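You operate a simulated robot arm through the tools that you are given. There is no shell and no other tool. Be economical: measure what you need, move in short steps, check, and stop when the job is done.

Carry out the task below with a simulated robot arm. There is one attempt and no reset: what you move stays moved.

TASK
Share out the jars on the dining table top. At the end: the yoghurt pot from the dining table top stands on top of the yellow butter pack; the tea sachet from the dining table top stands where the yoghurt pot stood; the clear jar labelled "rice" from the dining table top is on top of the tin (marked "BEANS") on the dining table top; the clear jar that says "JAM" from the dining table top is on the blue coaster; the white small bottle (marked "SOAP") from the dining table top stands where the tea sachet stood; whatever was shut is shut again. Leave all else as you found it, and nothing knocked over.

It is judged by the outcome, as a careful person would: the job done as asked, and still so three seconds after it is handed in. It fails if anything else is knocked over, pushed out of place, dropped, spilled or broken.

THE ROBOT
A 7-joint arm with a two-finger parallel gripper, fixed in place. Base frame: the origin is at the foot of the arm, x ahead of it, y to its left, z up; the work surface is at about z = -1. Lengths are in mm, angles in degrees, forces in N, time in s.
With the tool pointing down near the work surface it reaches from about 240 to 620 mm from the base axis. Its first joint turns from -66.0 to 66.0 degrees. Payload 2.6 kg.
Tool frame: the origin (TCP) lies between the finger pads and is the grasp point; the fingertips stand 30 mm ahead of it; z points along the fingers, y is the line along which they close. The gripper opens to 94 mm. The fingers are 28 mm wide and 10 mm thick; the gripper's body (50 by 96 mm) begins 55 mm behind the TCP.
Orientation is told as [roll, pitch, yaw] about the base's x, y, z axes, in that order, counted from this pose: with the fingers straight down and closing along the base's y, the tool's x points along the base's -x, its y along +y and its z along -z.

THE INTERFACE
- The arm moves only by the tool step_arm. Its argument "targets" is one flat list of numbers, 7 for each row, row after row: the gripper command, from -1 (fully open) to 1 (shut), values between in proportion, then the shift along the tool's x, y, z in units of 250 mm (1.0 is 250 mm), then the turn, a rotation vector about the tool's x, y, z in units of 60 degrees (1.0 is 60 degrees). In form: [fingers, x, y, z, rx, ry, rz, fingers, x, y, z, rx, ry, rz, ...]. A call has 1 to 20 rows; each row is the pose to reach, as a shift and turn from the pose commanded when the call began, along the tool's axes at that moment. A call with a number of a shift or a turn outside -1 to 1 is refused whole. A row lasts 0.2 s, in which the tool goes at most 50 mm and 8.6 degrees; a call with a longer step from one row to the next is refused whole, and so is a gripper value outside its range. A pose out of reach is approached as far as the arm can. The call stops where the force on the tool passes 40 N (or 10 N more than at its start, if that is more) or the arm is blocked; 0.2 s more then pass. The fingers move at their own pace (about 72 mm/s each) and stop on an object; they squeeze with about 30 N. The grip force told is the motor's: it shows also when the fingers shut on nothing. Time passes only in rows, and 0.2 s behind the last, so rows that repeat a pose let the fingers close. It gives the time, the measured TCP pose, the force on the tool (base axes), the opening and the grip force at its end, in the units of the frame above (readings bear some noise), and new pictures: "pictures" is both (left out), scene, wrist or none.
- Cameras (640 x 400 px; columns grow to the right, rows downward): "scene" is fixed at [31.5, 409.8, 566.2]; the picture's right is [-0.91, -0.42, 0.00], its down [-0.22, 0.48, -0.85] and it looks along [0.36, -0.77, -0.53] (base axes); focal length 317 px, centre (320, 200). "wrist" rides on the gripper at [-37, 0, -58] in the tool frame; the picture's right is [0.00, -1.00, 0.00], its down [0.97, 0.00, -0.24] and it looks along [0.24, 0.00, 0.97] (tool axes); focal length 218 px, centre (320, 200).
- measure_at(camera, pixels): for up to 12 pixels [column, row] of the newest picture of that camera ("zoom" is the newest enlarged one), the place [x, y, z] in the base frame of the surface seen there, good to about 2 mm, but the place of the scene camera against the robot may be out by one fixed shift of up to 25 mm in any direction. No time passes.
- inspect(camera, box): a new picture of the part [left, top, right, bottom] of that camera's present view, enlarged. No time passes.
- job_done(): hands the job in; it is judged then, once.

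Work in short steps. Measure before you move; look again where a grasp or a placing could have gone wrong, and mend it. You have 80 turns and 120 pictures in all, those below and enlarged ones among them. Open the gripper and draw the arm clear of the work before you hand the job in, unless the task says otherwise; then end with one line.

The tools are called after "Emit:" as name(argument=value, ...) on one line, values as JSON. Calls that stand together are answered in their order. step_arm: Moves the arm, as the interface text tells. Its arguments: {"type":"object","properties":{"targets":{"type":"array","items":{"type":"number"}},"pictures":{"type":"string","enum":["both","scene","wrist","none"]}},"required":["targets"]} The other tools are called the same way: measure_at (camera, pixels) gives the place of the surface under pixels of a picture; inspect (camera, box) takes an enlarged picture of a part of a camera's view; job_done () hands the job in.

At the start:

```text
t: 0.0
position: [345.7, -103.2, 402.8]
orientation: [-0.1, 0.0, 0.0]
force: [0.0, 0.0, -0.8]
opening: 93.9
grip_force: 0.1
```

scene: 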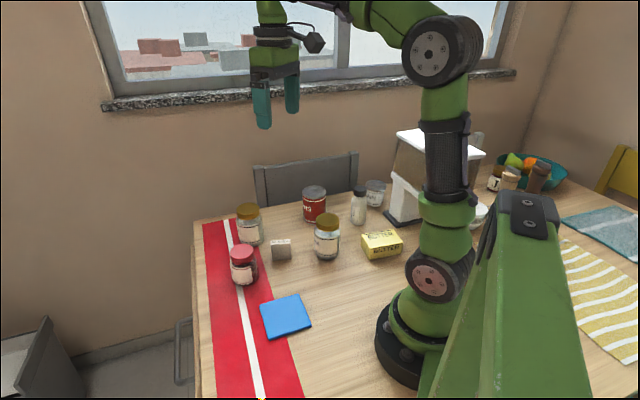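
wrist: 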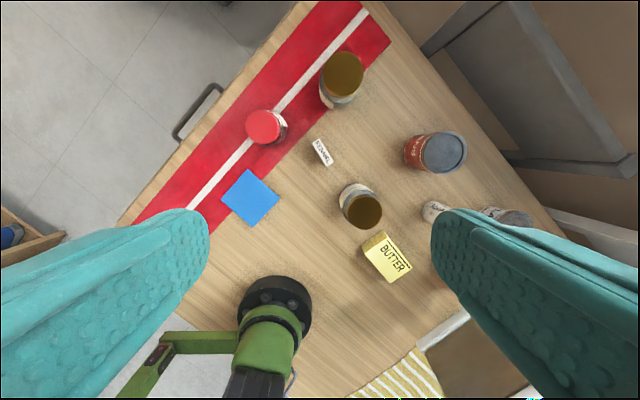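

I'll look closely at the objects first.

Emit:
inspect(camera="scene", box=[190, 150, 430, 300])

Emit:
inspect(camera="wrist", box=[200, 30, 540, 290])

```text
2.67 times, centred on (310, 225) of scene
```

zoom: 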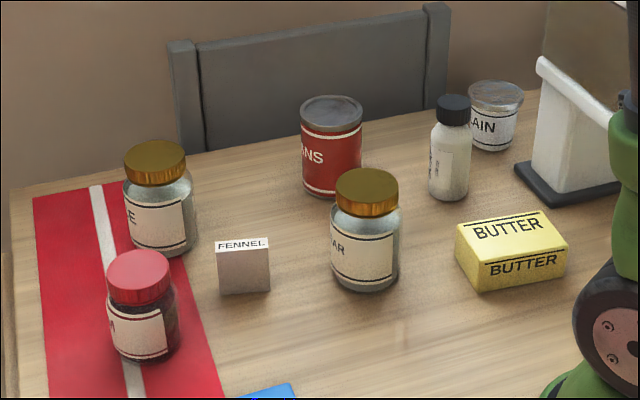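

```text
1.54 times, centred on (370, 160) of wrist
```

zoom: 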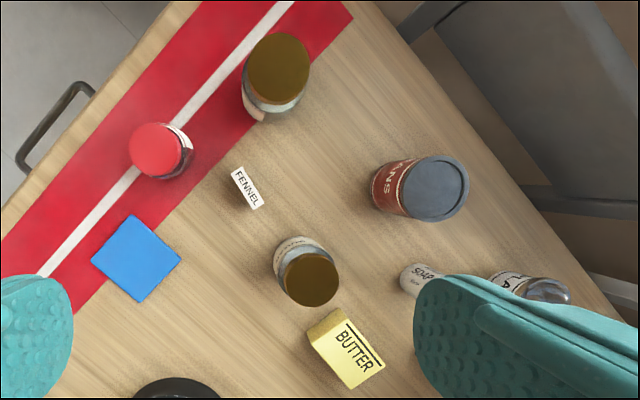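

Measuring the objects in the wrist view (reference frame) and in the scene view for the offset.

Emit:
measure_at(camera="wrist", pixels=[[345, 74], [263, 126], [443, 152], [362, 212], [388, 257], [321, 152], [431, 210], [520, 218], [250, 198], [300, 240], [382, 232], [405, 270]])

Emit:
measure_at(camera="scene", pixels=[[248, 210], [242, 252], [314, 190], [327, 220], [381, 236], [281, 241], [360, 189], [376, 185], [285, 316], [376, 203], [360, 222], [281, 250]])

```text
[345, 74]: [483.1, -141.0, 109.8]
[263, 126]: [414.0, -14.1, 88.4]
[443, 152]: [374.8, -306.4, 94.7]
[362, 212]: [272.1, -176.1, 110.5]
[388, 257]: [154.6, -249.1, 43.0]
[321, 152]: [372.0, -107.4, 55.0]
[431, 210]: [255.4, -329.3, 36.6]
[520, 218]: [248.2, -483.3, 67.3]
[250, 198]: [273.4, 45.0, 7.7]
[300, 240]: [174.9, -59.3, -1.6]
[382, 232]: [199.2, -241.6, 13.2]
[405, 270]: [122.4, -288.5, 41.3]
```

```text
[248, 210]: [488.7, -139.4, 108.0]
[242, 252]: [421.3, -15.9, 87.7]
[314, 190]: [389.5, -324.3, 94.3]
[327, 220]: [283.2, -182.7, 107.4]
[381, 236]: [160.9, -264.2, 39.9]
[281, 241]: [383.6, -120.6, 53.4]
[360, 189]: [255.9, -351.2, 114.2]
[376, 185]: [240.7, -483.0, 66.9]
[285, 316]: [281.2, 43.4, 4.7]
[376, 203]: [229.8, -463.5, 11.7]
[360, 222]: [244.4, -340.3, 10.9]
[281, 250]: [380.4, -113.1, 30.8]
```

I'll measure the machine's height near the yoghurt pot before moving there.

Emit:
measure_at(camera="scene", pixels=[[400, 134], [415, 150], [400, 200], [389, 220], [412, 228], [478, 160], [418, 135], [383, 186], [366, 186], [357, 192]])

Emit:
step_arm(targets=[-1, 0.02, -0.14, 0, 0, 0, 0, -1, 0.04, -0.28, 0, 0, 0, 0, -1, 0.06, -0.42, 0, 0, 0, 0, -1, 0.08, -0.56, 0, 0, 0, 0, -1, 0.1, -0.7, 0, 0, 0, 0, -1, 0.12, -0.84, 0, 0, 0, 0, -1, 0.12, -0.96, 0, 0, 0, 0])

```text
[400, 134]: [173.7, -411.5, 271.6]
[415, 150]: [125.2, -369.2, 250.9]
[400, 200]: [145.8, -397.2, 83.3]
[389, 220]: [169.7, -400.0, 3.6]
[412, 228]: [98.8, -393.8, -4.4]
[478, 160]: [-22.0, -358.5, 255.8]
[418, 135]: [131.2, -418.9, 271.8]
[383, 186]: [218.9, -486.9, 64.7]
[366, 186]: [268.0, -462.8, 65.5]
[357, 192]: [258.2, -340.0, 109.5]
```

```text
t: 1.6
position: [317.6, -345.0, 405.1]
orientation: [0.2, -0.1, -0.1]
force: [0.3, -0.7, 0.2]
opening: 94.0
grip_force: 0.1
```

scene: 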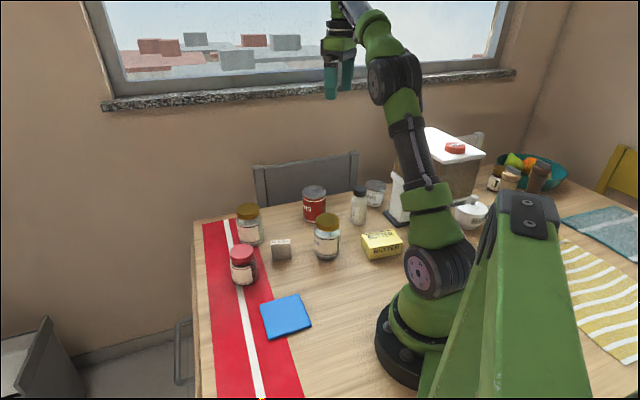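
wrist: 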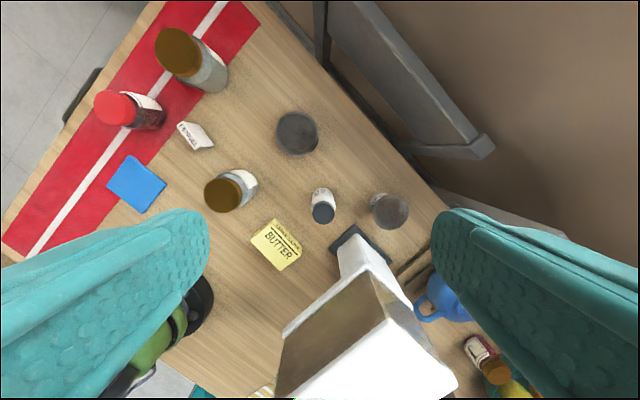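

Zoom on the pot/soap/machine area from above.

Emit:
inspect(camera="wrist", box=[240, 100, 440, 290])

Emit:
measure_at(camera="wrist", pixels=[[373, 211], [408, 211], [390, 196], [390, 226], [391, 211], [323, 214], [313, 214], [334, 214], [388, 318], [355, 275], [400, 270], [330, 240]])

Emit:
inspect(camera="scene", box=[340, 160, 440, 240])

```text
2.11 times, centred on (340, 195) of wrist
```

zoom: 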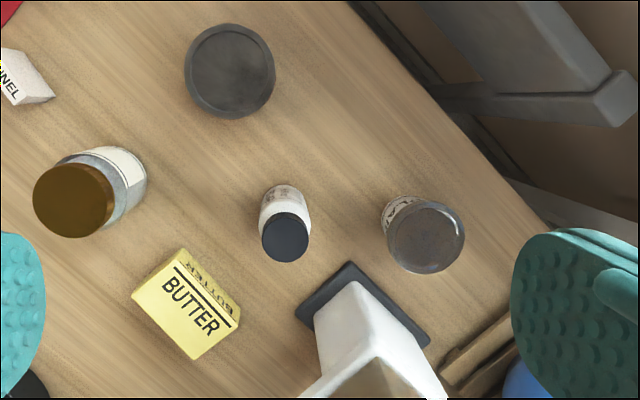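

```text
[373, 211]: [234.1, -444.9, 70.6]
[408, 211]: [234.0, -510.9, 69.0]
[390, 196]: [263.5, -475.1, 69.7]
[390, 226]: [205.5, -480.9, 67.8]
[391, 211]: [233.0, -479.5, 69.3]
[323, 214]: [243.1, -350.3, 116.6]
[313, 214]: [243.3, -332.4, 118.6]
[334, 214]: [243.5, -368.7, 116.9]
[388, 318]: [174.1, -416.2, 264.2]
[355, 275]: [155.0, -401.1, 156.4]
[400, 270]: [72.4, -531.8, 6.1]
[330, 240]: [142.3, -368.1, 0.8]
```

```text
5.00 times, centred on (390, 200) of scene
```

zoom: 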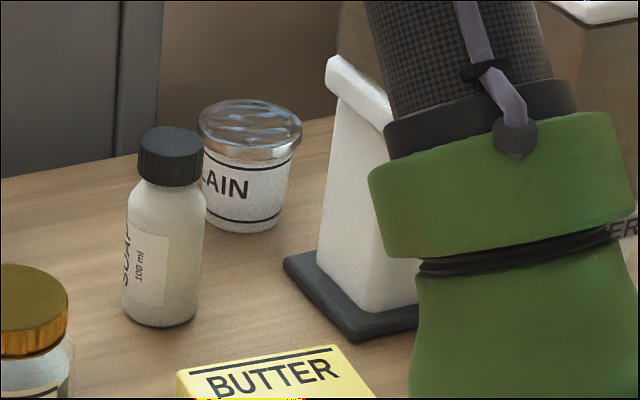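

Pot: centre ≈(235,-479), top z 69, Ø≈68. Moving above it at z≈280, watching the arm-machine clearance.

Emit:
step_arm(targets=[-1, 0.08, -0.13, 0, 0, 0, 0, -1, 0.16, -0.26, 0, 0, 0, 0, -1, 0.24, -0.4, 0, 0, 0, 0, -1, 0.33, -0.536, 0, 0, 0, 0, -1, 0.33, -0.536, 0.16, 0, 0, 0, -1, 0.33, -0.536, 0.32, 0, 0, 0, -1, 0.33, -0.536, 0.5, 0, 0, 0, -1, 0.33, -0.536, 0.5, 0, 0, 0])

```text
t: 3.4
position: [236.1, -478.9, 278.8]
orientation: [0.0, -0.1, -0.1]
force: [-1.1, 0.0, 0.2]
opening: 94.2
grip_force: 0.1
out of reach, approached as far as the arm can: row 2, 3, 4, 5
```

scene: 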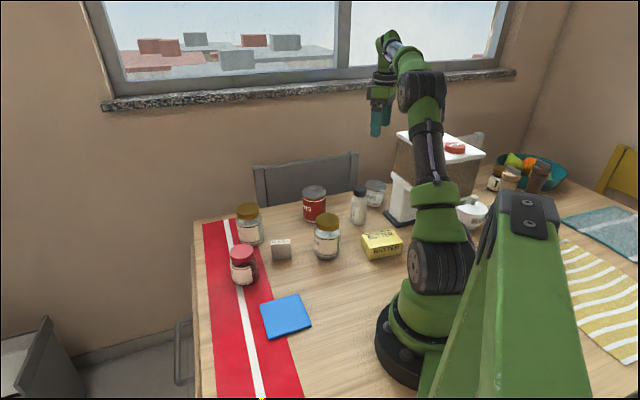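
wrist: 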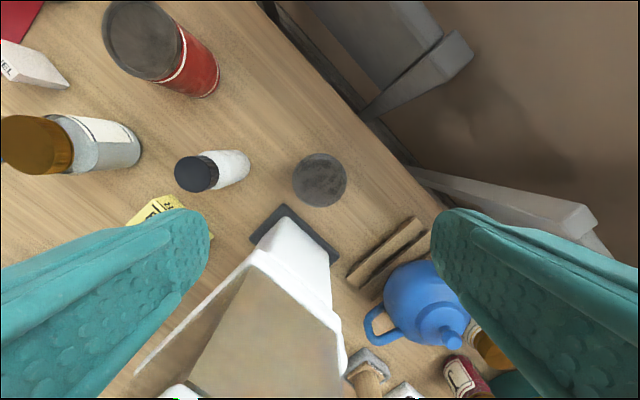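

Re-measuring pot and neighbours (teapot, wooden item, machine).

Emit:
measure_at(camera="wrist", pixels=[[320, 180], [293, 180], [347, 180], [320, 154], [320, 206], [410, 265], [405, 225], [290, 215], [335, 265], [345, 365], [265, 290], [330, 310]])

Emit:
inspect(camera="scene", box=[330, 20, 490, 220])

```text
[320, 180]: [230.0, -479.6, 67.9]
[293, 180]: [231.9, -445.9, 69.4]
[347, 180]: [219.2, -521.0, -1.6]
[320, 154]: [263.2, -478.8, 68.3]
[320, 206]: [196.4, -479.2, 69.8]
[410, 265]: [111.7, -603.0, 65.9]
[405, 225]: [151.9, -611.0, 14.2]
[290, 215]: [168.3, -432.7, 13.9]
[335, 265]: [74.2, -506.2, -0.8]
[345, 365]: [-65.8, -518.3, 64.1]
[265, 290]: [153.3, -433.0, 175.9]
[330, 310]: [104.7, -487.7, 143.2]
```

```text
2.00 times, centred on (410, 120) of scene
```

zoom: 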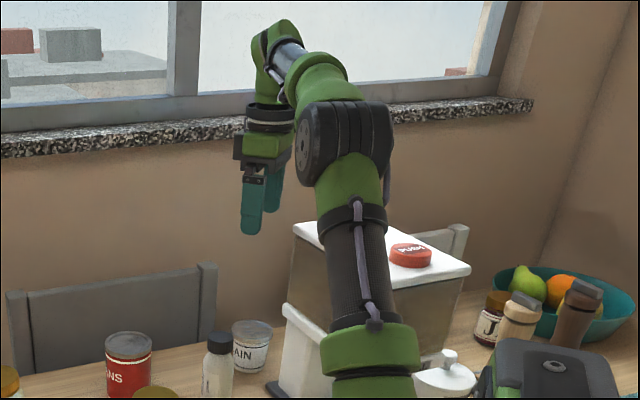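

Descending with a 15° tilt (wrist leaning +x, away from the machine) to z≈150 first.

Emit:
step_arm(targets=[-1, 0.024, 0, 0, 0, 0.12, 0, -1, 0.024, 0, 0.12, 0, 0.25, 0, -1, 0.024, 0, 0.24, 0, 0.25, 0, -1, 0.024, 0, 0.38, 0, 0.25, 0, -1, 0.024, 0, 0.5, 0, 0.25, 0, -1, 0.024, 0, 0.5, 0, 0.25, 0])

```text
t: 4.8
position: [228.0, -478.5, 153.4]
orientation: [0.1, 15.0, 0.0]
force: [0.0, 0.0, 0.1]
opening: 93.9
grip_force: 0.1
```

scene: 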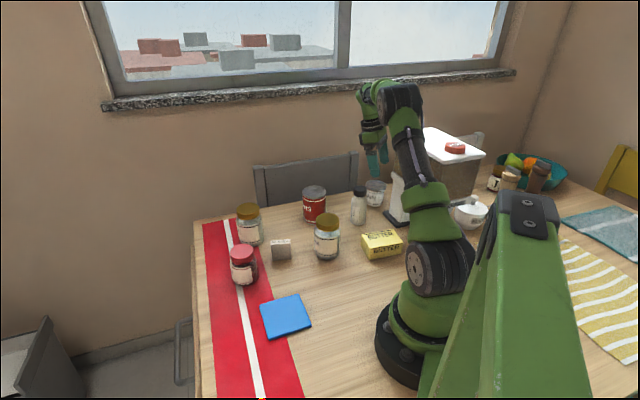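
wrist: 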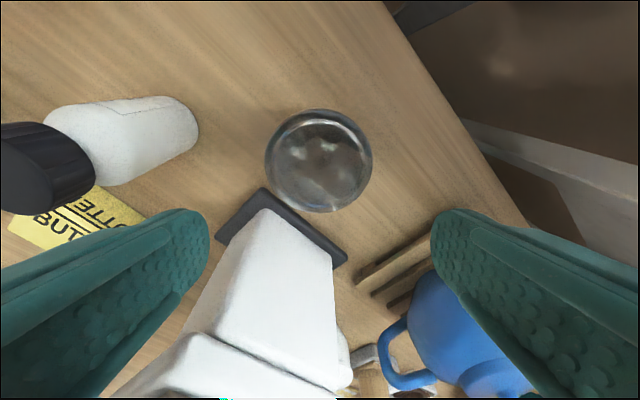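

Emit:
measure_at(camera="wrist", pixels=[[268, 160], [368, 160], [318, 112], [318, 206], [260, 200], [330, 255], [290, 290], [270, 340], [250, 215]])

Emit:
inspect(camera="scene", box=[330, 60, 490, 220])

```text
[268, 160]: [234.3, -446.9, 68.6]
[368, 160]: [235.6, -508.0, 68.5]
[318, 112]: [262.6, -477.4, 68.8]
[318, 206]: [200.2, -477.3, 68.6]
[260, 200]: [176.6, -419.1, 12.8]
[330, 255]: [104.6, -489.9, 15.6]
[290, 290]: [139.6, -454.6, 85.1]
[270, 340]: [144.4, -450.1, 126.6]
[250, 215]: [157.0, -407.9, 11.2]
```

```text
2.50 times, centred on (410, 140) of scene
```

zoom: 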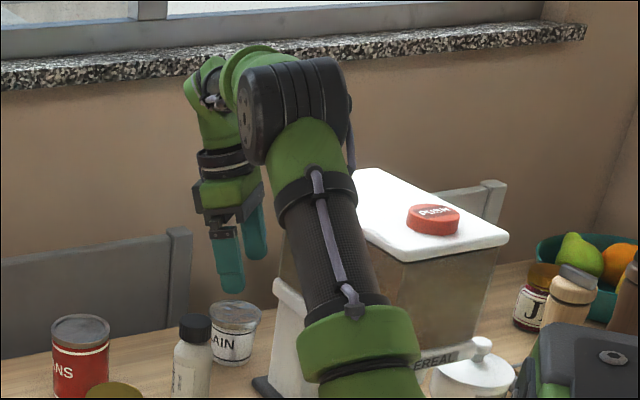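

Pot centre (231.5,-477.5). Descend along vertical to TCP z≈55 in the tilted frame, then close.

Emit:
step_arm(targets=[-1, -0.038, 0.004, 0.125, 0, 0, 0, -1, -0.076, 0.004, 0.25, 0, 0, 0, -1, -0.115, 0.004, 0.375, 0, 0, 0, -1, -0.115, 0.004, 0.375, 0, 0, 0, 0, -0.115, 0.004, 0.375, 0, 0, 0, 1, -0.115, 0.004, 0.375, 0, 0, 0, 1, -0.115, 0.004, 0.375, 0, 0, 0, 1, -0.115, 0.004, 0.375, 0, 0, 0])

```text
t: 6.6
position: [230.3, -477.4, 56.8]
orientation: [-0.1, 15.1, 0.0]
force: [0.1, 0.0, -0.2]
opening: 69.6
grip_force: 30.3
```

scene: 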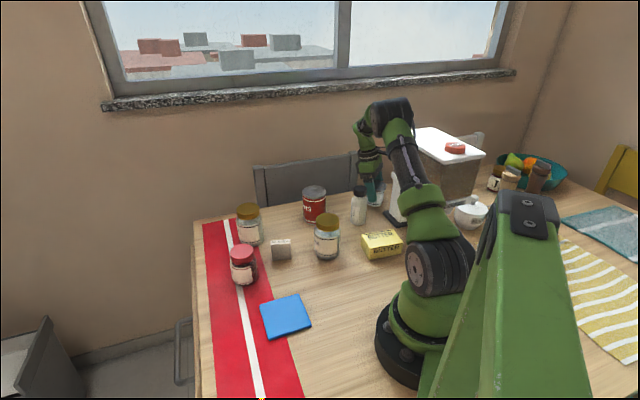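
wrist: 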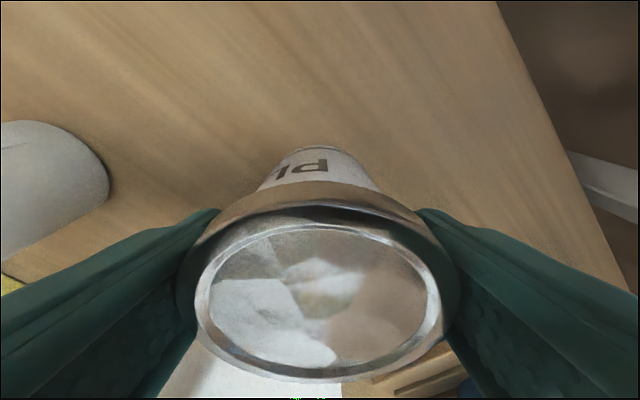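

Pot held (69.6 mm opening). Before lifting, calibrate the scene camera against wrist values (soap cap) and get the butter corners.

Emit:
inspect(camera="scene", box=[310, 170, 420, 270])

```text
4.00 times, centred on (365, 220) of scene
```

zoom: 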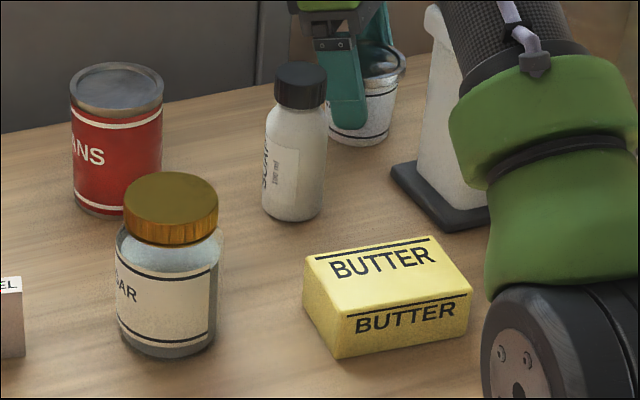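

Emit:
measure_at(camera="zoom", pixels=[[309, 260], [338, 318], [469, 293], [433, 239], [388, 276], [302, 73], [279, 74], [325, 74], [302, 66], [302, 82], [412, 178], [398, 168]])

Emit:
step_arm(targets=[1, 0.0, 0, -0.1, 0, 0, 0, 1, 0.05, 0, -0.25, 0, 0, 0, 1, 0.1, 0, -0.42, 0, 0, 0, 1, 0.155, 0, -0.58, 0, 0, 0])

```text
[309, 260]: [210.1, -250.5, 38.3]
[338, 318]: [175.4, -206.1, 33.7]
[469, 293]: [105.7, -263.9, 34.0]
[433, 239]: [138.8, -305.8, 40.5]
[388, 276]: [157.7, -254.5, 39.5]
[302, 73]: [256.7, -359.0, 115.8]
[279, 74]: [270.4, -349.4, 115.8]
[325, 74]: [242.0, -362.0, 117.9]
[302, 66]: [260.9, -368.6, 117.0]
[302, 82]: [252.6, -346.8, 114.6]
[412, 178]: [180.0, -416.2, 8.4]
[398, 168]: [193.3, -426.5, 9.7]
```

```text
t: 7.6
position: [230.8, -477.5, 206.1]
orientation: [0.0, 15.0, 0.0]
force: [0.2, -0.5, -1.5]
opening: 69.6
grip_force: 29.8
```

scene: 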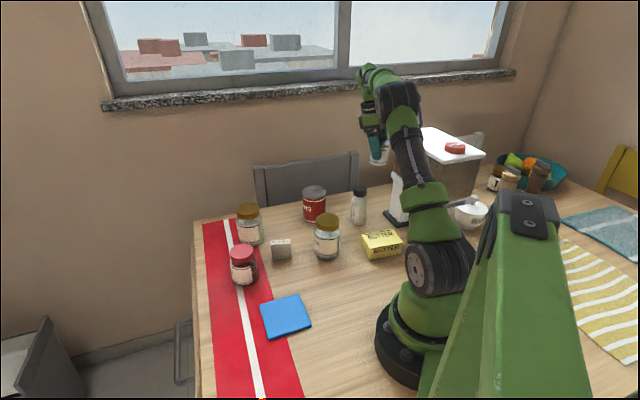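
wrist: 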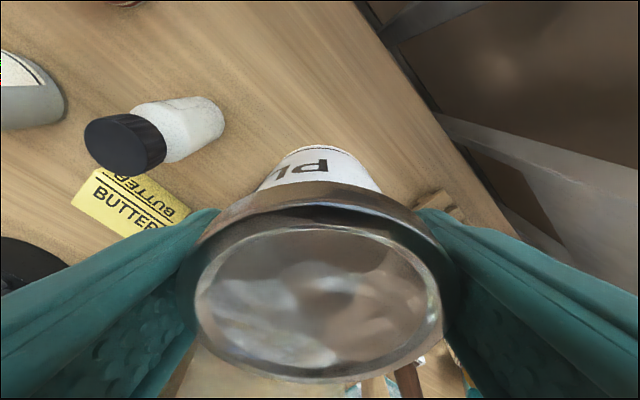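

Emit:
measure_at(camera="wrist", pixels=[[99, 169], [74, 203], [135, 212], [128, 233], [163, 206]])

Emit:
inspect(camera="wrist", box=[60, 140, 220, 240])

```text
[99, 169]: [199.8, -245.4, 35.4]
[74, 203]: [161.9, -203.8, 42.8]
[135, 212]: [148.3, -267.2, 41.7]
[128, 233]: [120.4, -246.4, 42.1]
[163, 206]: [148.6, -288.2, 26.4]
```

```text
4.00 times, centred on (140, 190) of wrist
```

zoom: 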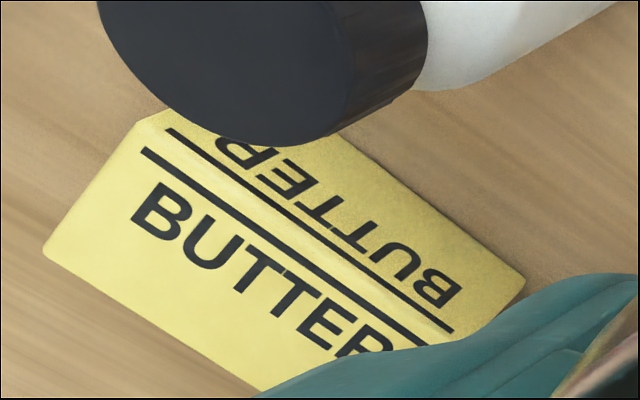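

Butter centre ≈(145.5,-251.6), top 42. Keeping the tilt (pot upright), move over it via a path clear of the machine.

Emit:
step_arm(targets=[1, -0.077, 0.16, -0.021, 0, 0, 0, 1, -0.077, 0.34, -0.021, 0, 0, 0, 1, -0.077, 0.52, -0.021, 0, 0, 0, 1, -0.077, 0.68, -0.021, 0, 0, 0, 1, 0.058, 0.78, 0.016, 0, 0, 0, 1, 0.193, 0.86, 0.052, 0, 0, 0, 1, 0.332, 0.904, 0.089, 0, 0, 0, 1, 0.332, 0.904, 0.089, 0, 0, 0])

```text
t: 9.4
position: [143.4, -251.2, 204.7]
orientation: [0.0, 15.0, 0.0]
force: [0.2, 0.9, -1.0]
opening: 69.7
grip_force: 30.0
```

scene: 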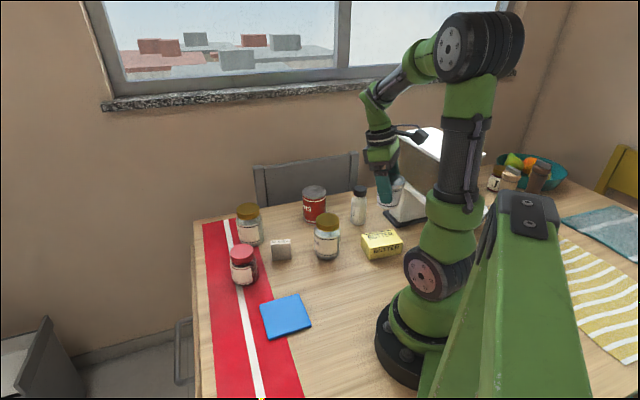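
wrist: 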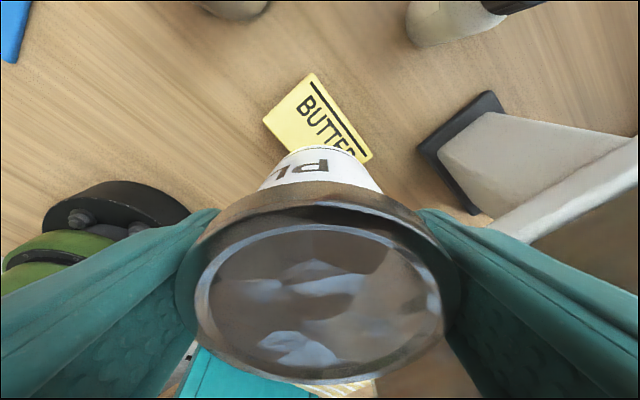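

Emit:
measure_at(camera="wrist", pixels=[[310, 76], [266, 121], [368, 155], [318, 118], [180, 215], [440, 150]])

Emit:
inspect(camera="scene", box=[340, 130, 440, 270])

```text
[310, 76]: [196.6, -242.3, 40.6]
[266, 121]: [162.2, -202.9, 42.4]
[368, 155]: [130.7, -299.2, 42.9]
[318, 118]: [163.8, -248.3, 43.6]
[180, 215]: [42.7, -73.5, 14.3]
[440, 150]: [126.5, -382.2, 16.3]
```

```text
2.86 times, centred on (390, 200) of scene
```

zoom: 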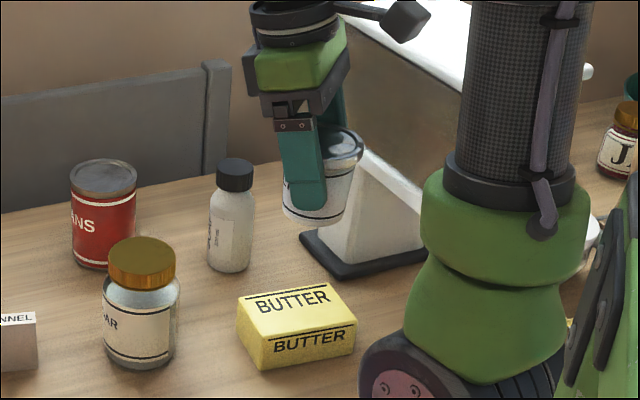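

Butter centre (146.5,-251) confirmed; lower to TCP z≈101.

Emit:
step_arm(targets=[1, -0.038, 0, 0.13, 0, 0, 0, 1, -0.076, 0, 0.26, 0, 0, 0, 1, -0.1, 0, 0.36, 0, 0, 0, 1, -0.112, 0, 0.394, 0, 0, 0, 1, -0.112, 0, 0.394, 0, 0, 0], pictures="scene")

Emit:
inspect(camera="scene", box=[340, 160, 430, 270])

```text
t: 10.6
position: [147.4, -251.5, 101.7]
orientation: [0.0, 15.0, 0.1]
force: [0.0, 0.4, -1.6]
opening: 69.9
grip_force: 30.0
```

scene: 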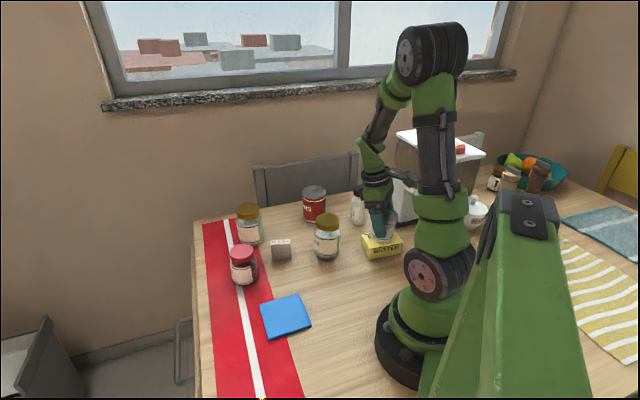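

```text
3.64 times, centred on (385, 215) of scene
```

zoom: 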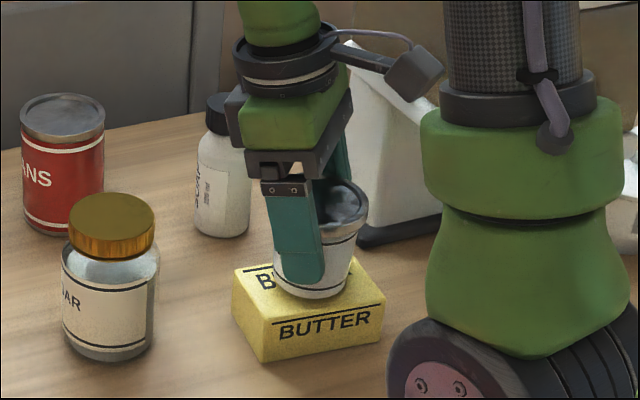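

Contact not felt yet; lower 2 mm more.

Emit:
step_arm(targets=[1, -0.001, 0, 0.005, 0, 0, 0, 1, -0.002, 0, 0.01, 0, 0, 0, 1, -0.002, 0, 0.01, 0, 0, 0], pictures="none")

```text
t: 11.4
position: [146.9, -251.3, 101.4]
orientation: [0.0, 15.0, 0.0]
force: [0.5, 0.6, -1.9]
opening: 69.4
grip_force: 29.9
```

Emit:
step_arm(targets=[1, -0.002, 0, 0.006, 0, 0, 0, 1, -0.004, 0, 0.012, 0, 0, 0, 1, -0.004, 0, 0.012, 0, 0, 0], pictures="none")

```text
t: 12.2
position: [147.1, -251.2, 97.7]
orientation: [0.0, 15.1, -0.1]
force: [-3.1, 1.7, 14.7]
opening: 69.6
grip_force: 29.6
```

Contact (14.7 N). Open and lift straight up.

Emit:
step_arm(targets=[0.2, 0.002, 0, -0.007, 0, 0, 0, -0.5, 0.002, 0, -0.007, 0, 0, 0, -1, 0.002, 0, -0.007, 0, 0, 0, -1, 0.002, 0, -0.007, 0, 0, 0, -1, 0.03, 0, -0.12, 0, 0, 0, -1, 0.08, 0, -0.29, 0, 0, 0, -1, 0.13, 0, -0.46, 0, 0, 0, -1, 0.155, 0, -0.58, 0, 0, 0])

Emit:
inspect(camera="scene", box=[310, 170, 420, 270])

```text
t: 14.0
position: [147.1, -250.0, 248.4]
orientation: [0.0, 15.1, 0.0]
force: [0.3, 0.4, 0.0]
opening: 94.0
grip_force: 0.0
```

scene: 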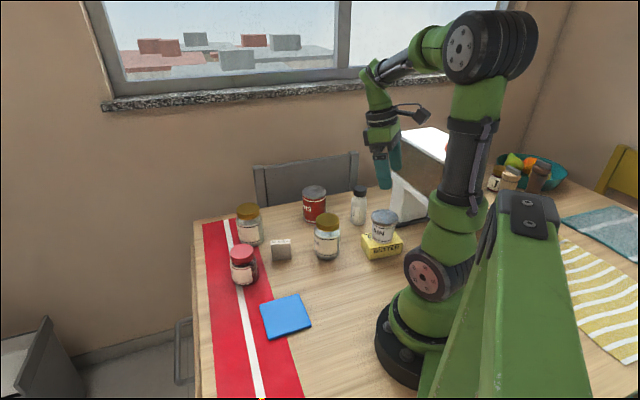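
wrist: 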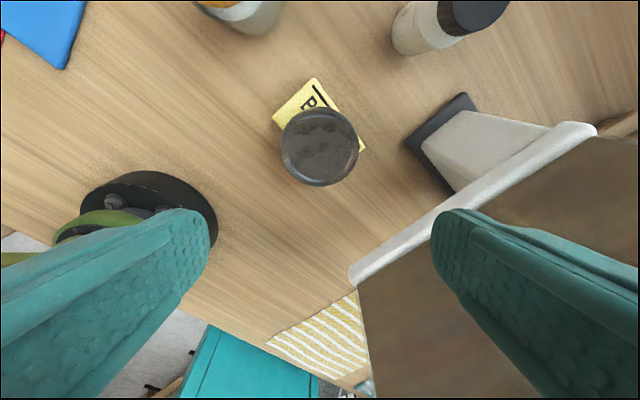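

```text
4.00 times, centred on (365, 220) of scene
```

zoom: 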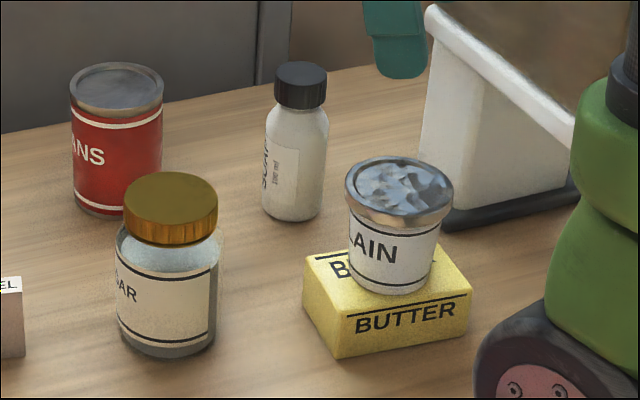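

Pot is on the butter. Now go above the tea sachet (~(372,-107)), straightening the tool.

Emit:
step_arm(targets=[-1, -0.13, 0.082, -0.02, 0, 0, 0, -1, -0.26, 0.164, -0.04, 0, -0.1, 0, -1, -0.4, 0.246, -0.07, 0, -0.2, 0, -1, -0.53, 0.33, -0.1, 0, -0.25, 0, -1, -0.66, 0.41, -0.12, 0, -0.25, 0, -1, -0.78, 0.49, -0.14, 0, -0.25, 0, -1, -0.89, 0.572, -0.156, 0, -0.25, 0, -1, -0.89, 0.572, -0.156, 0, -0.25, 0], pictures="wrist")

```text
t: 15.8
position: [372.0, -106.2, 227.5]
orientation: [0.0, 0.0, 0.0]
force: [0.2, 0.9, 0.6]
opening: 93.8
grip_force: 0.0
```

wrist: 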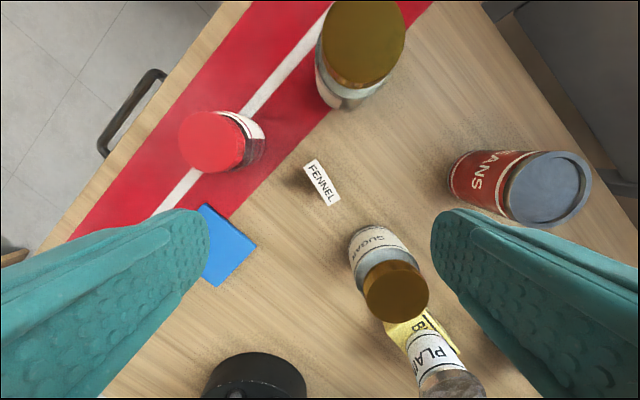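

Emit:
inspect(camera="wrist", box=[270, 140, 370, 220])

```text
5.00 times, centred on (320, 180) of wrist
```

zoom: 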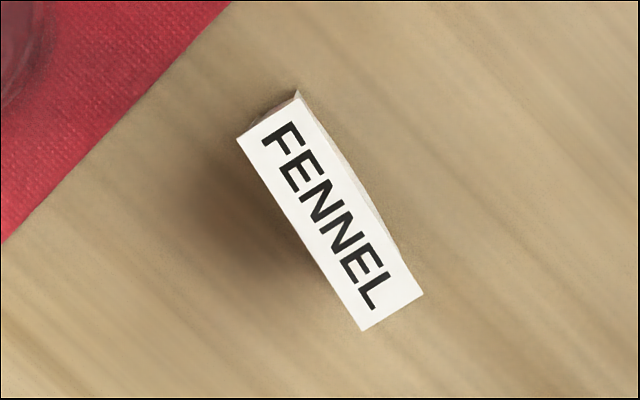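

Emit:
measure_at(camera="zoom", pixels=[[241, 138], [297, 101], [418, 295], [363, 327], [330, 213], [200, 230]])

Emit:
measure_at(camera="wrist", pixels=[[180, 135], [212, 140], [245, 140], [212, 112], [212, 168], [363, 45], [320, 40], [405, 40], [363, 2], [515, 190], [590, 190], [550, 155]])

```text
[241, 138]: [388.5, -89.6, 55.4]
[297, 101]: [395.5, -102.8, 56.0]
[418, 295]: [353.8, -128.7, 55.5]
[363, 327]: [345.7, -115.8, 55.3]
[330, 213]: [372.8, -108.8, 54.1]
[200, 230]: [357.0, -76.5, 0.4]
```

```text
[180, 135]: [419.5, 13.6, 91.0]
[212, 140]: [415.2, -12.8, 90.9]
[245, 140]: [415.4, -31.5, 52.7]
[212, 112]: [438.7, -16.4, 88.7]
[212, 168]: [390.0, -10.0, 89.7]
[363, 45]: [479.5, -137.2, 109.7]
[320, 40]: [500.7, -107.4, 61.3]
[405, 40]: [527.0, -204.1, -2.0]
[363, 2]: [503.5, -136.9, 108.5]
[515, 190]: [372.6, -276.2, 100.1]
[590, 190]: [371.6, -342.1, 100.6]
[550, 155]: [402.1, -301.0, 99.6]
```

Sachet: centre (371,-109), 49×15 mm, long axis 32° from x. Rotate yaw +32° and descend partway to verify.

Emit:
step_arm(targets=[-0.5, 0.004, -0.012, 0.1, 0, 0, -0.13, -0.1, 0.004, -0.012, 0.2, 0, 0, -0.26, -0.1, 0.004, -0.012, 0.3, 0, 0, -0.4, -0.1, 0.004, -0.012, 0.45, 0, 0, -0.533, -0.1, 0.004, -0.012, 0.52, 0, 0, -0.533, -0.1, 0.004, -0.012, 0.52, 0, 0, -0.533], pictures="wrist")

```text
t: 17.2
position: [371.6, -110.6, 97.6]
orientation: [0.0, 0.0, 32.0]
force: [-0.1, 0.5, 0.6]
opening: 51.7
grip_force: 0.1
```

wrist: 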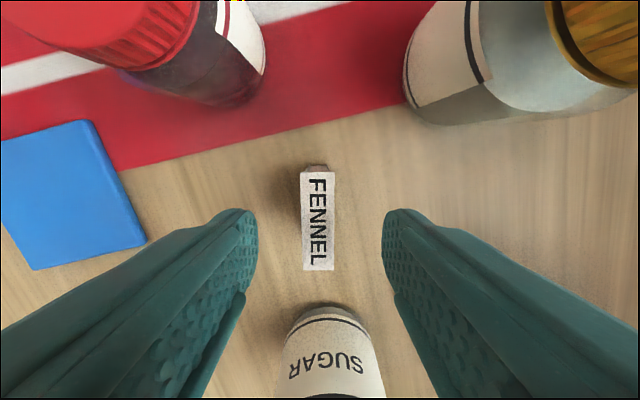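

Aligned. Descend to z≈38 and close.

Emit:
step_arm(targets=[-0.1, 0, 0, 0.12, 0, 0, 0, -0.1, 0, 0, 0.238, 0, 0, 0, -0.1, 0, 0, 0.238, 0, 0, 0, 0.4, 0, 0, 0.238, 0, 0, 0, 1, 0, 0, 0.238, 0, 0, 0, 1, 0, 0, 0.238, 0, 0, 0, 1, 0, 0, 0.238, 0, 0, 0], pictures="wrist")

```text
t: 18.8
position: [371.6, -111.4, 38.9]
orientation: [-0.1, 0.0, 32.1]
force: [-0.4, 0.2, 0.4]
opening: 18.9
grip_force: 30.1
```

wrist: 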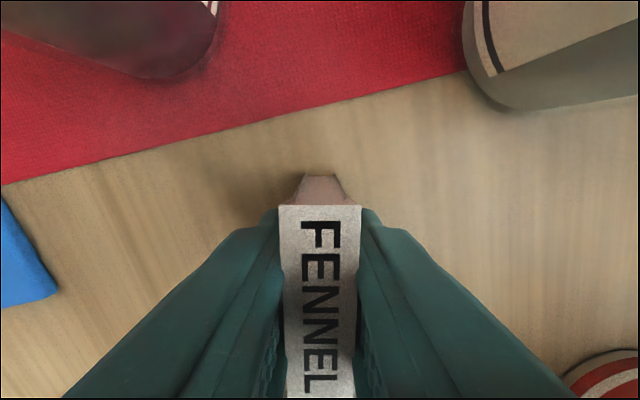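

Gripped. To gain machine clearance at the destination I'll regrip with a 15° tilt about the closing axis (sachet stays standing), then lift.

Emit:
step_arm(targets=[0.3, 0, 0, 0, 0, 0, 0, 0.2, 0, 0, 0, 0, 0, 0, 0.2, 0, 0, 0, 0, 0.12, 0, 0.2, 0, 0, 0, 0, 0.25, 0, 0.2, 0, 0, 0, 0, 0.25, 0, 1, 0, 0, 0, 0, 0.25, 0, 1, 0, 0, 0, 0, 0.25, 0, 1, 0, 0, 0, 0, 0.25, 0, 1, 0, 0, 0, 0, 0.25, 0])

```text
t: 20.8
position: [369.7, -110.6, 38.4]
orientation: [0.0, 15.1, 32.0]
force: [-1.7, -0.1, 0.1]
opening: 18.8
grip_force: 29.5
```

scene: 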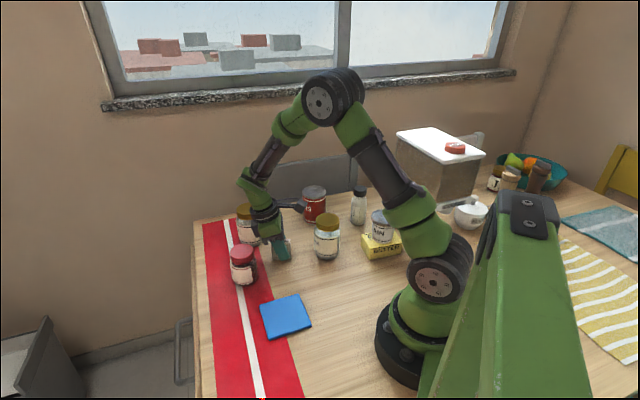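
wrist: 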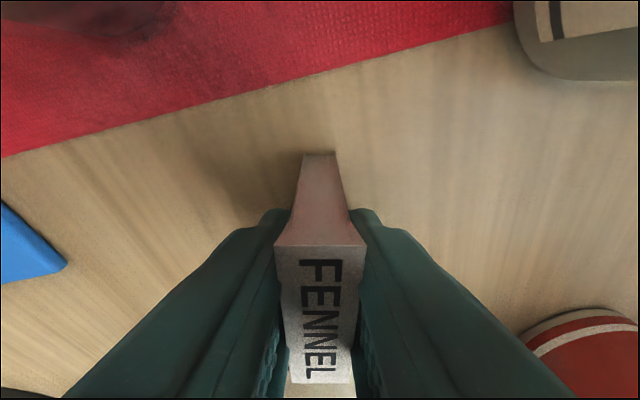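

Lift to z≈208 and move halfway toward the former pot position.

Emit:
step_arm(targets=[1, 0.047, 0, -0.174, 0, 0, 0, 1, 0.093, 0, -0.348, 0, 0, 0, 1, 0.14, 0, -0.522, 0, 0, 0, 1, 0.176, 0, -0.657, 0, 0, 0, 1, 0.295, -0.092, -0.625, 0, 0, 0, 1, 0.414, -0.184, -0.593, 0, 0, 0, 1, 0.533, -0.275, -0.561, 0, 0, 0, 1, 0.652, -0.367, -0.529, 0, 0, 0, 1, 0.772, -0.459, -0.497, 0, 0, 0, 1, 0.772, -0.459, -0.497, 0, 0, 0], pictures="scene")

```text
t: 23.0
position: [299.2, -292.0, 207.9]
orientation: [0.1, 15.0, 32.0]
force: [-0.1, -0.2, 0.1]
opening: 18.7
grip_force: 30.0
```

scene: 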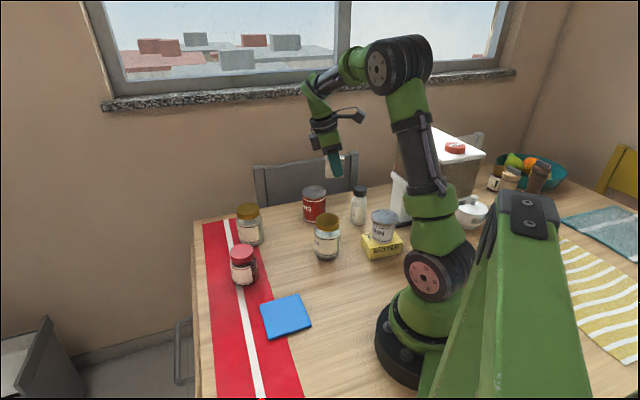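

Emit:
step_arm(targets=[1, 0.122, -0.098, 0.033, 0, 0, 0, 1, 0.244, -0.195, 0.065, 0, 0, 0, 1, 0.365, -0.293, 0.098, 0, 0, 0, 1, 0.487, -0.39, 0.13, 0, 0, 0, 1, 0.609, -0.488, 0.163, 0, 0, 0, 1, 0.575, -0.488, 0.289, 0, 0, 0, 1, 0.541, -0.488, 0.416, 0, 0, 0, 1, 0.507, -0.488, 0.542, 0, 0, 0, 1, 0.507, -0.488, 0.542, 0, 0, 0])

Emit:
inspect(camera="scene", box=[330, 70, 490, 230])

```text
t: 25.0
position: [232.7, -476.4, 109.0]
orientation: [0.1, 15.0, 31.9]
force: [0.0, -0.6, -0.1]
opening: 18.8
grip_force: 30.5
```

scene: 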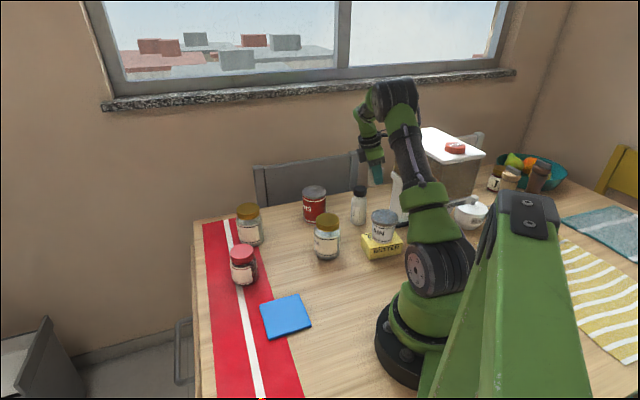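
wrist: 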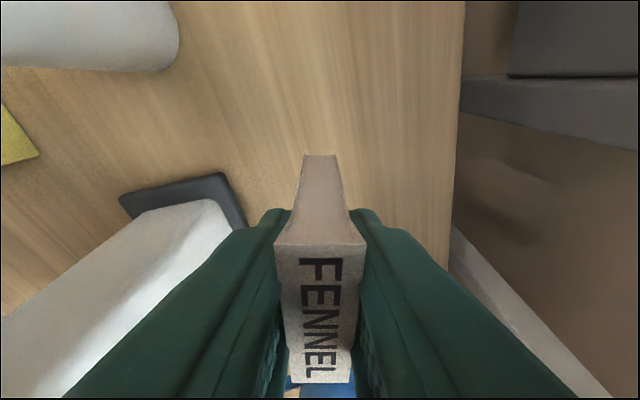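

```text
2.50 times, centred on (410, 150) of scene
```

zoom: 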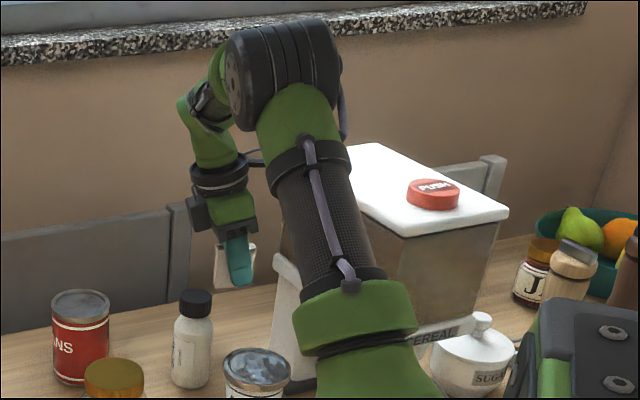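

Lower to z≈40 at the target.

Emit:
step_arm(targets=[1, -0.02, -0.003, 0.1, 0, 0, 0, 1, -0.04, -0.003, 0.2, 0, 0, 0, 1, -0.0586, -0.003, 0.27, 0, 0, 0, 1, -0.0586, -0.003, 0.27, 0, 0, 0], pictures="scene")

Emit:
inspect(camera="scene", box=[330, 130, 430, 230])

```text
t: 26.0
position: [230.0, -479.8, 41.2]
orientation: [0.1, 15.0, 32.0]
force: [0.0, -0.5, -0.2]
opening: 19.1
grip_force: 30.0
```

scene: 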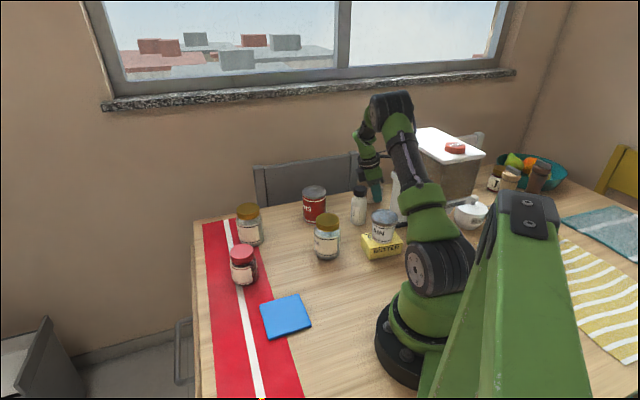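

```text
4.00 times, centred on (380, 180) of scene
```

zoom: 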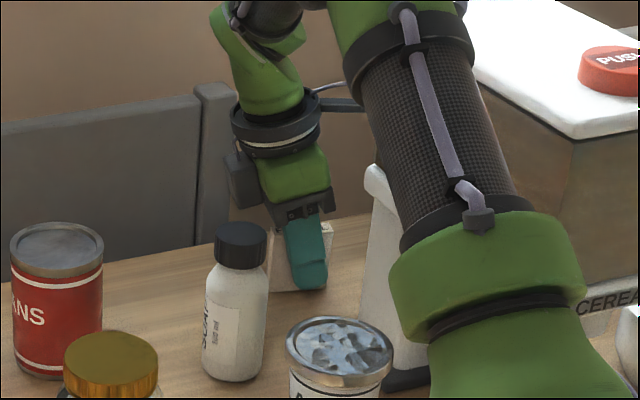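

Emit:
step_arm(targets=[1, -0.0015, 0, 0.006, 0, 0, 0, 1, -0.003, 0, 0.012, 0, 0, 0, 1, -0.003, 0, 0.012, 0, 0, 0], pictures="none")

```text
t: 26.8
position: [228.7, -479.3, 38.5]
orientation: [0.0, 15.0, 32.0]
force: [0.3, 1.4, 0.2]
opening: 18.7
grip_force: 30.4
```

Emit:
step_arm(targets=[1, -0.001, 0, 0.005, 0, 0, 0, 1, -0.001, 0, 0.005, 0, 0, 0, 0.6, -0.001, 0, 0.005, 0, 0, 0, 0.2, -0.001, 0, 0.005, 0, 0, 0, 0.2, -0.001, 0, 0.005, 0, 0, 0, 0.2, 0.03, 0, -0.112, 0, 0, 0, 0.2, 0.08, 0, -0.3, 0, 0, 0, 0.2, 0.13, 0, -0.48, 0, 0, 0, 0.2, 0.18, 0, -0.67, 0, 0, 0, 0.2, 0.18, 0, -0.67, 0, 0, 0])

Emit:
inspect(camera="scene", box=[310, 150, 430, 250])

```text
t: 29.0
position: [229.7, -480.5, 212.3]
orientation: [0.0, 15.0, 32.0]
force: [0.9, 0.0, 0.4]
opening: 37.6
grip_force: 0.1
```

scene: 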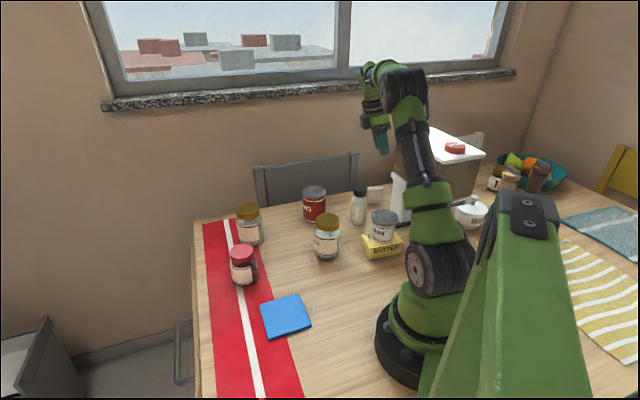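
wrist: 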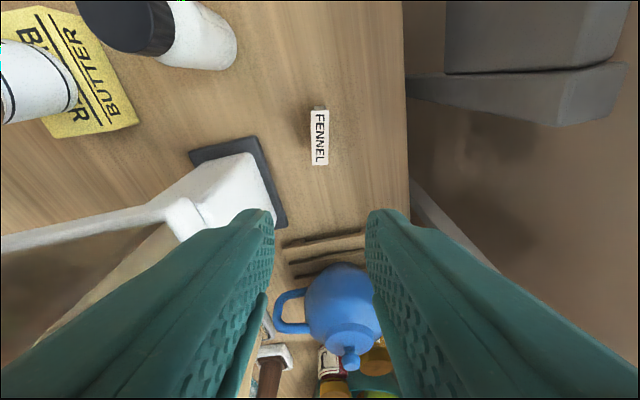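

```text
4.00 times, centred on (370, 200) of scene
```

zoom: 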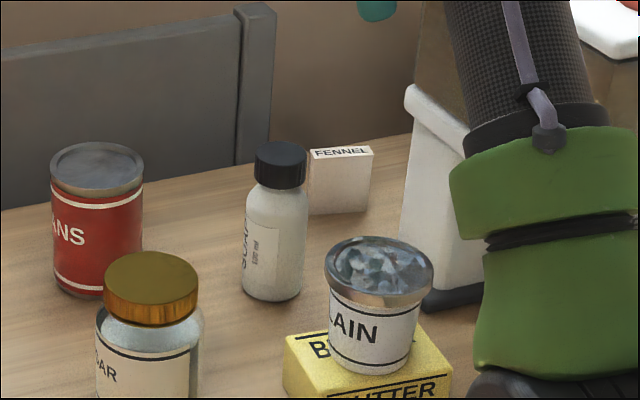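

Sachet stands at the pot's old place. Now over the soap bottle with an upright tool.

Emit:
step_arm(targets=[0.2, -0.09, 0.13, -0.05, 0, 0, 0, 0.2, -0.18, 0.26, -0.1, 0, -0.12, 0, -0.5, -0.29, 0.412, -0.16, 0, -0.25, 0, -0.5, -0.29, 0.412, -0.16, 0, -0.25, 0, -0.5, -0.29, 0.412, -0.16, 0, -0.25, 0], pictures="wrist")

```text
t: 30.2
position: [242.1, -349.5, 232.3]
orientation: [-0.1, 0.0, 32.1]
force: [0.1, 0.1, 0.4]
opening: 70.5
grip_force: 0.0
```

wrist: 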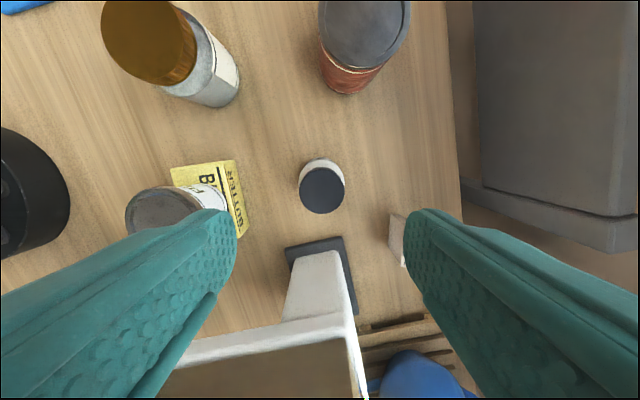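

Emit:
measure_at(camera="wrist", pixels=[[321, 190], [301, 190], [342, 190], [321, 170], [321, 211], [314, 160], [300, 310], [340, 330]])

```text
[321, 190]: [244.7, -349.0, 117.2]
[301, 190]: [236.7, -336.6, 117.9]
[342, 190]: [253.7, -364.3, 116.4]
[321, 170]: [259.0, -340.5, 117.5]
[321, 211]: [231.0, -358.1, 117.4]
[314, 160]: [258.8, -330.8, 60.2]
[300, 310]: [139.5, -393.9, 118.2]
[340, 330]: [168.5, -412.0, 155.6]
```

Bottle axis (245,-350), top 117. Descend to z≈72 and grasp.

Emit:
step_arm(targets=[-0.7, -0.009, -0.008, 0.18, 0, 0, 0, -0.7, -0.009, -0.008, 0.36, 0, 0, 0, -0.7, -0.009, -0.008, 0.5, 0, 0, 0, -0.7, -0.009, -0.008, 0.641, 0, 0, 0, -0.7, -0.009, -0.008, 0.641, 0, 0, 0, 0, -0.009, -0.008, 0.641, 0, 0, 0, 1, -0.009, -0.008, 0.641, 0, 0, 0, 1, -0.009, -0.008, 0.641, 0, 0, 0, 1, -0.009, -0.008, 0.641, 0, 0, 0], pictures="scene")

Emit:
inspect(camera="scene", box=[300, 130, 420, 250])

```text
t: 30.8
position: [247.8, -350.0, 164.1]
orientation: [-0.6, 0.1, 32.0]
force: [0.5, 1.7, 0.6]
opening: 79.8
grip_force: 0.1
stopped in row 2: the force on the tool passed its limit (the readings are from after the stop); the commanded pose is now the measured one
```

scene: 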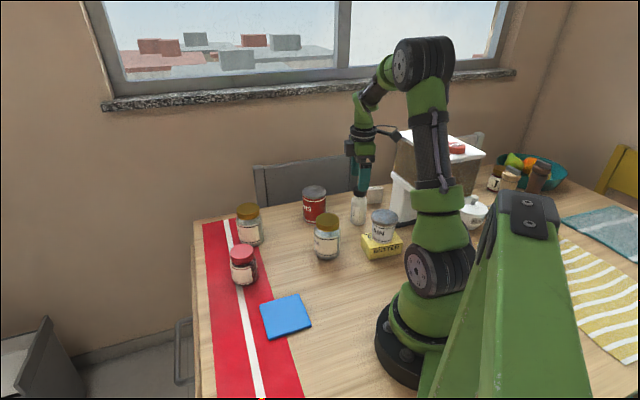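

```text
3.33 times, centred on (360, 190) of scene
```

zoom: 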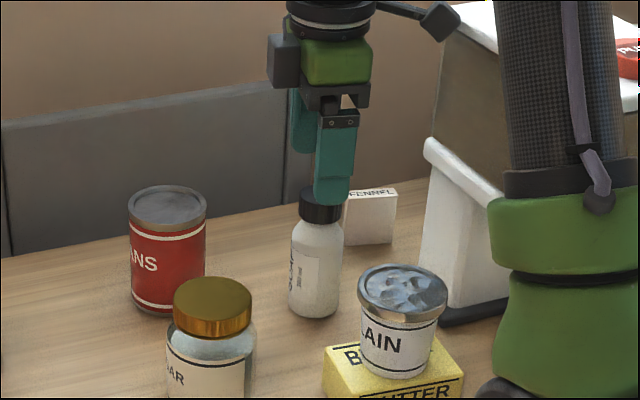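

Something on the hand's side boom seems to have met the machine at (396,136). Measuring boom and machine positions.

Emit:
measure_at(camera="zoom", pixels=[[440, 22], [400, 10], [335, 20], [285, 60], [470, 50], [430, 150], [456, 20], [337, 190], [320, 208], [460, 310]])

Emit:
inspect(camera="scene", box=[330, 100, 490, 230])

```text
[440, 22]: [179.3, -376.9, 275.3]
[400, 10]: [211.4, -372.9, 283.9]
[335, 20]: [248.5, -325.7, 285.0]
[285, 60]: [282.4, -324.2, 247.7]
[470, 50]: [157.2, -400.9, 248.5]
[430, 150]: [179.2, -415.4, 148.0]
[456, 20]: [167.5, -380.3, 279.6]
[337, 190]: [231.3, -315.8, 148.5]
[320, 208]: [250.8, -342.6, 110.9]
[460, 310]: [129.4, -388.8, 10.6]
```

```text
3.08 times, centred on (410, 165) of scene
```

zoom: 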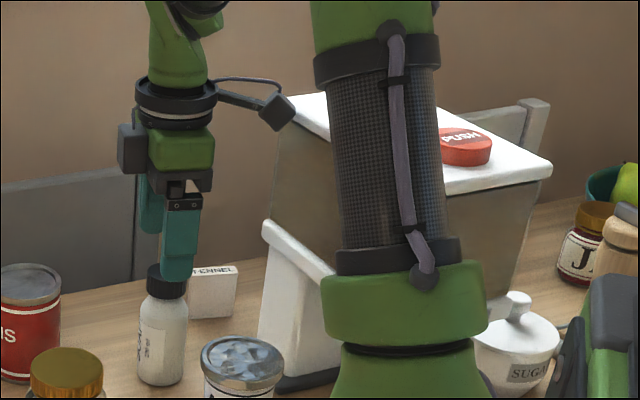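

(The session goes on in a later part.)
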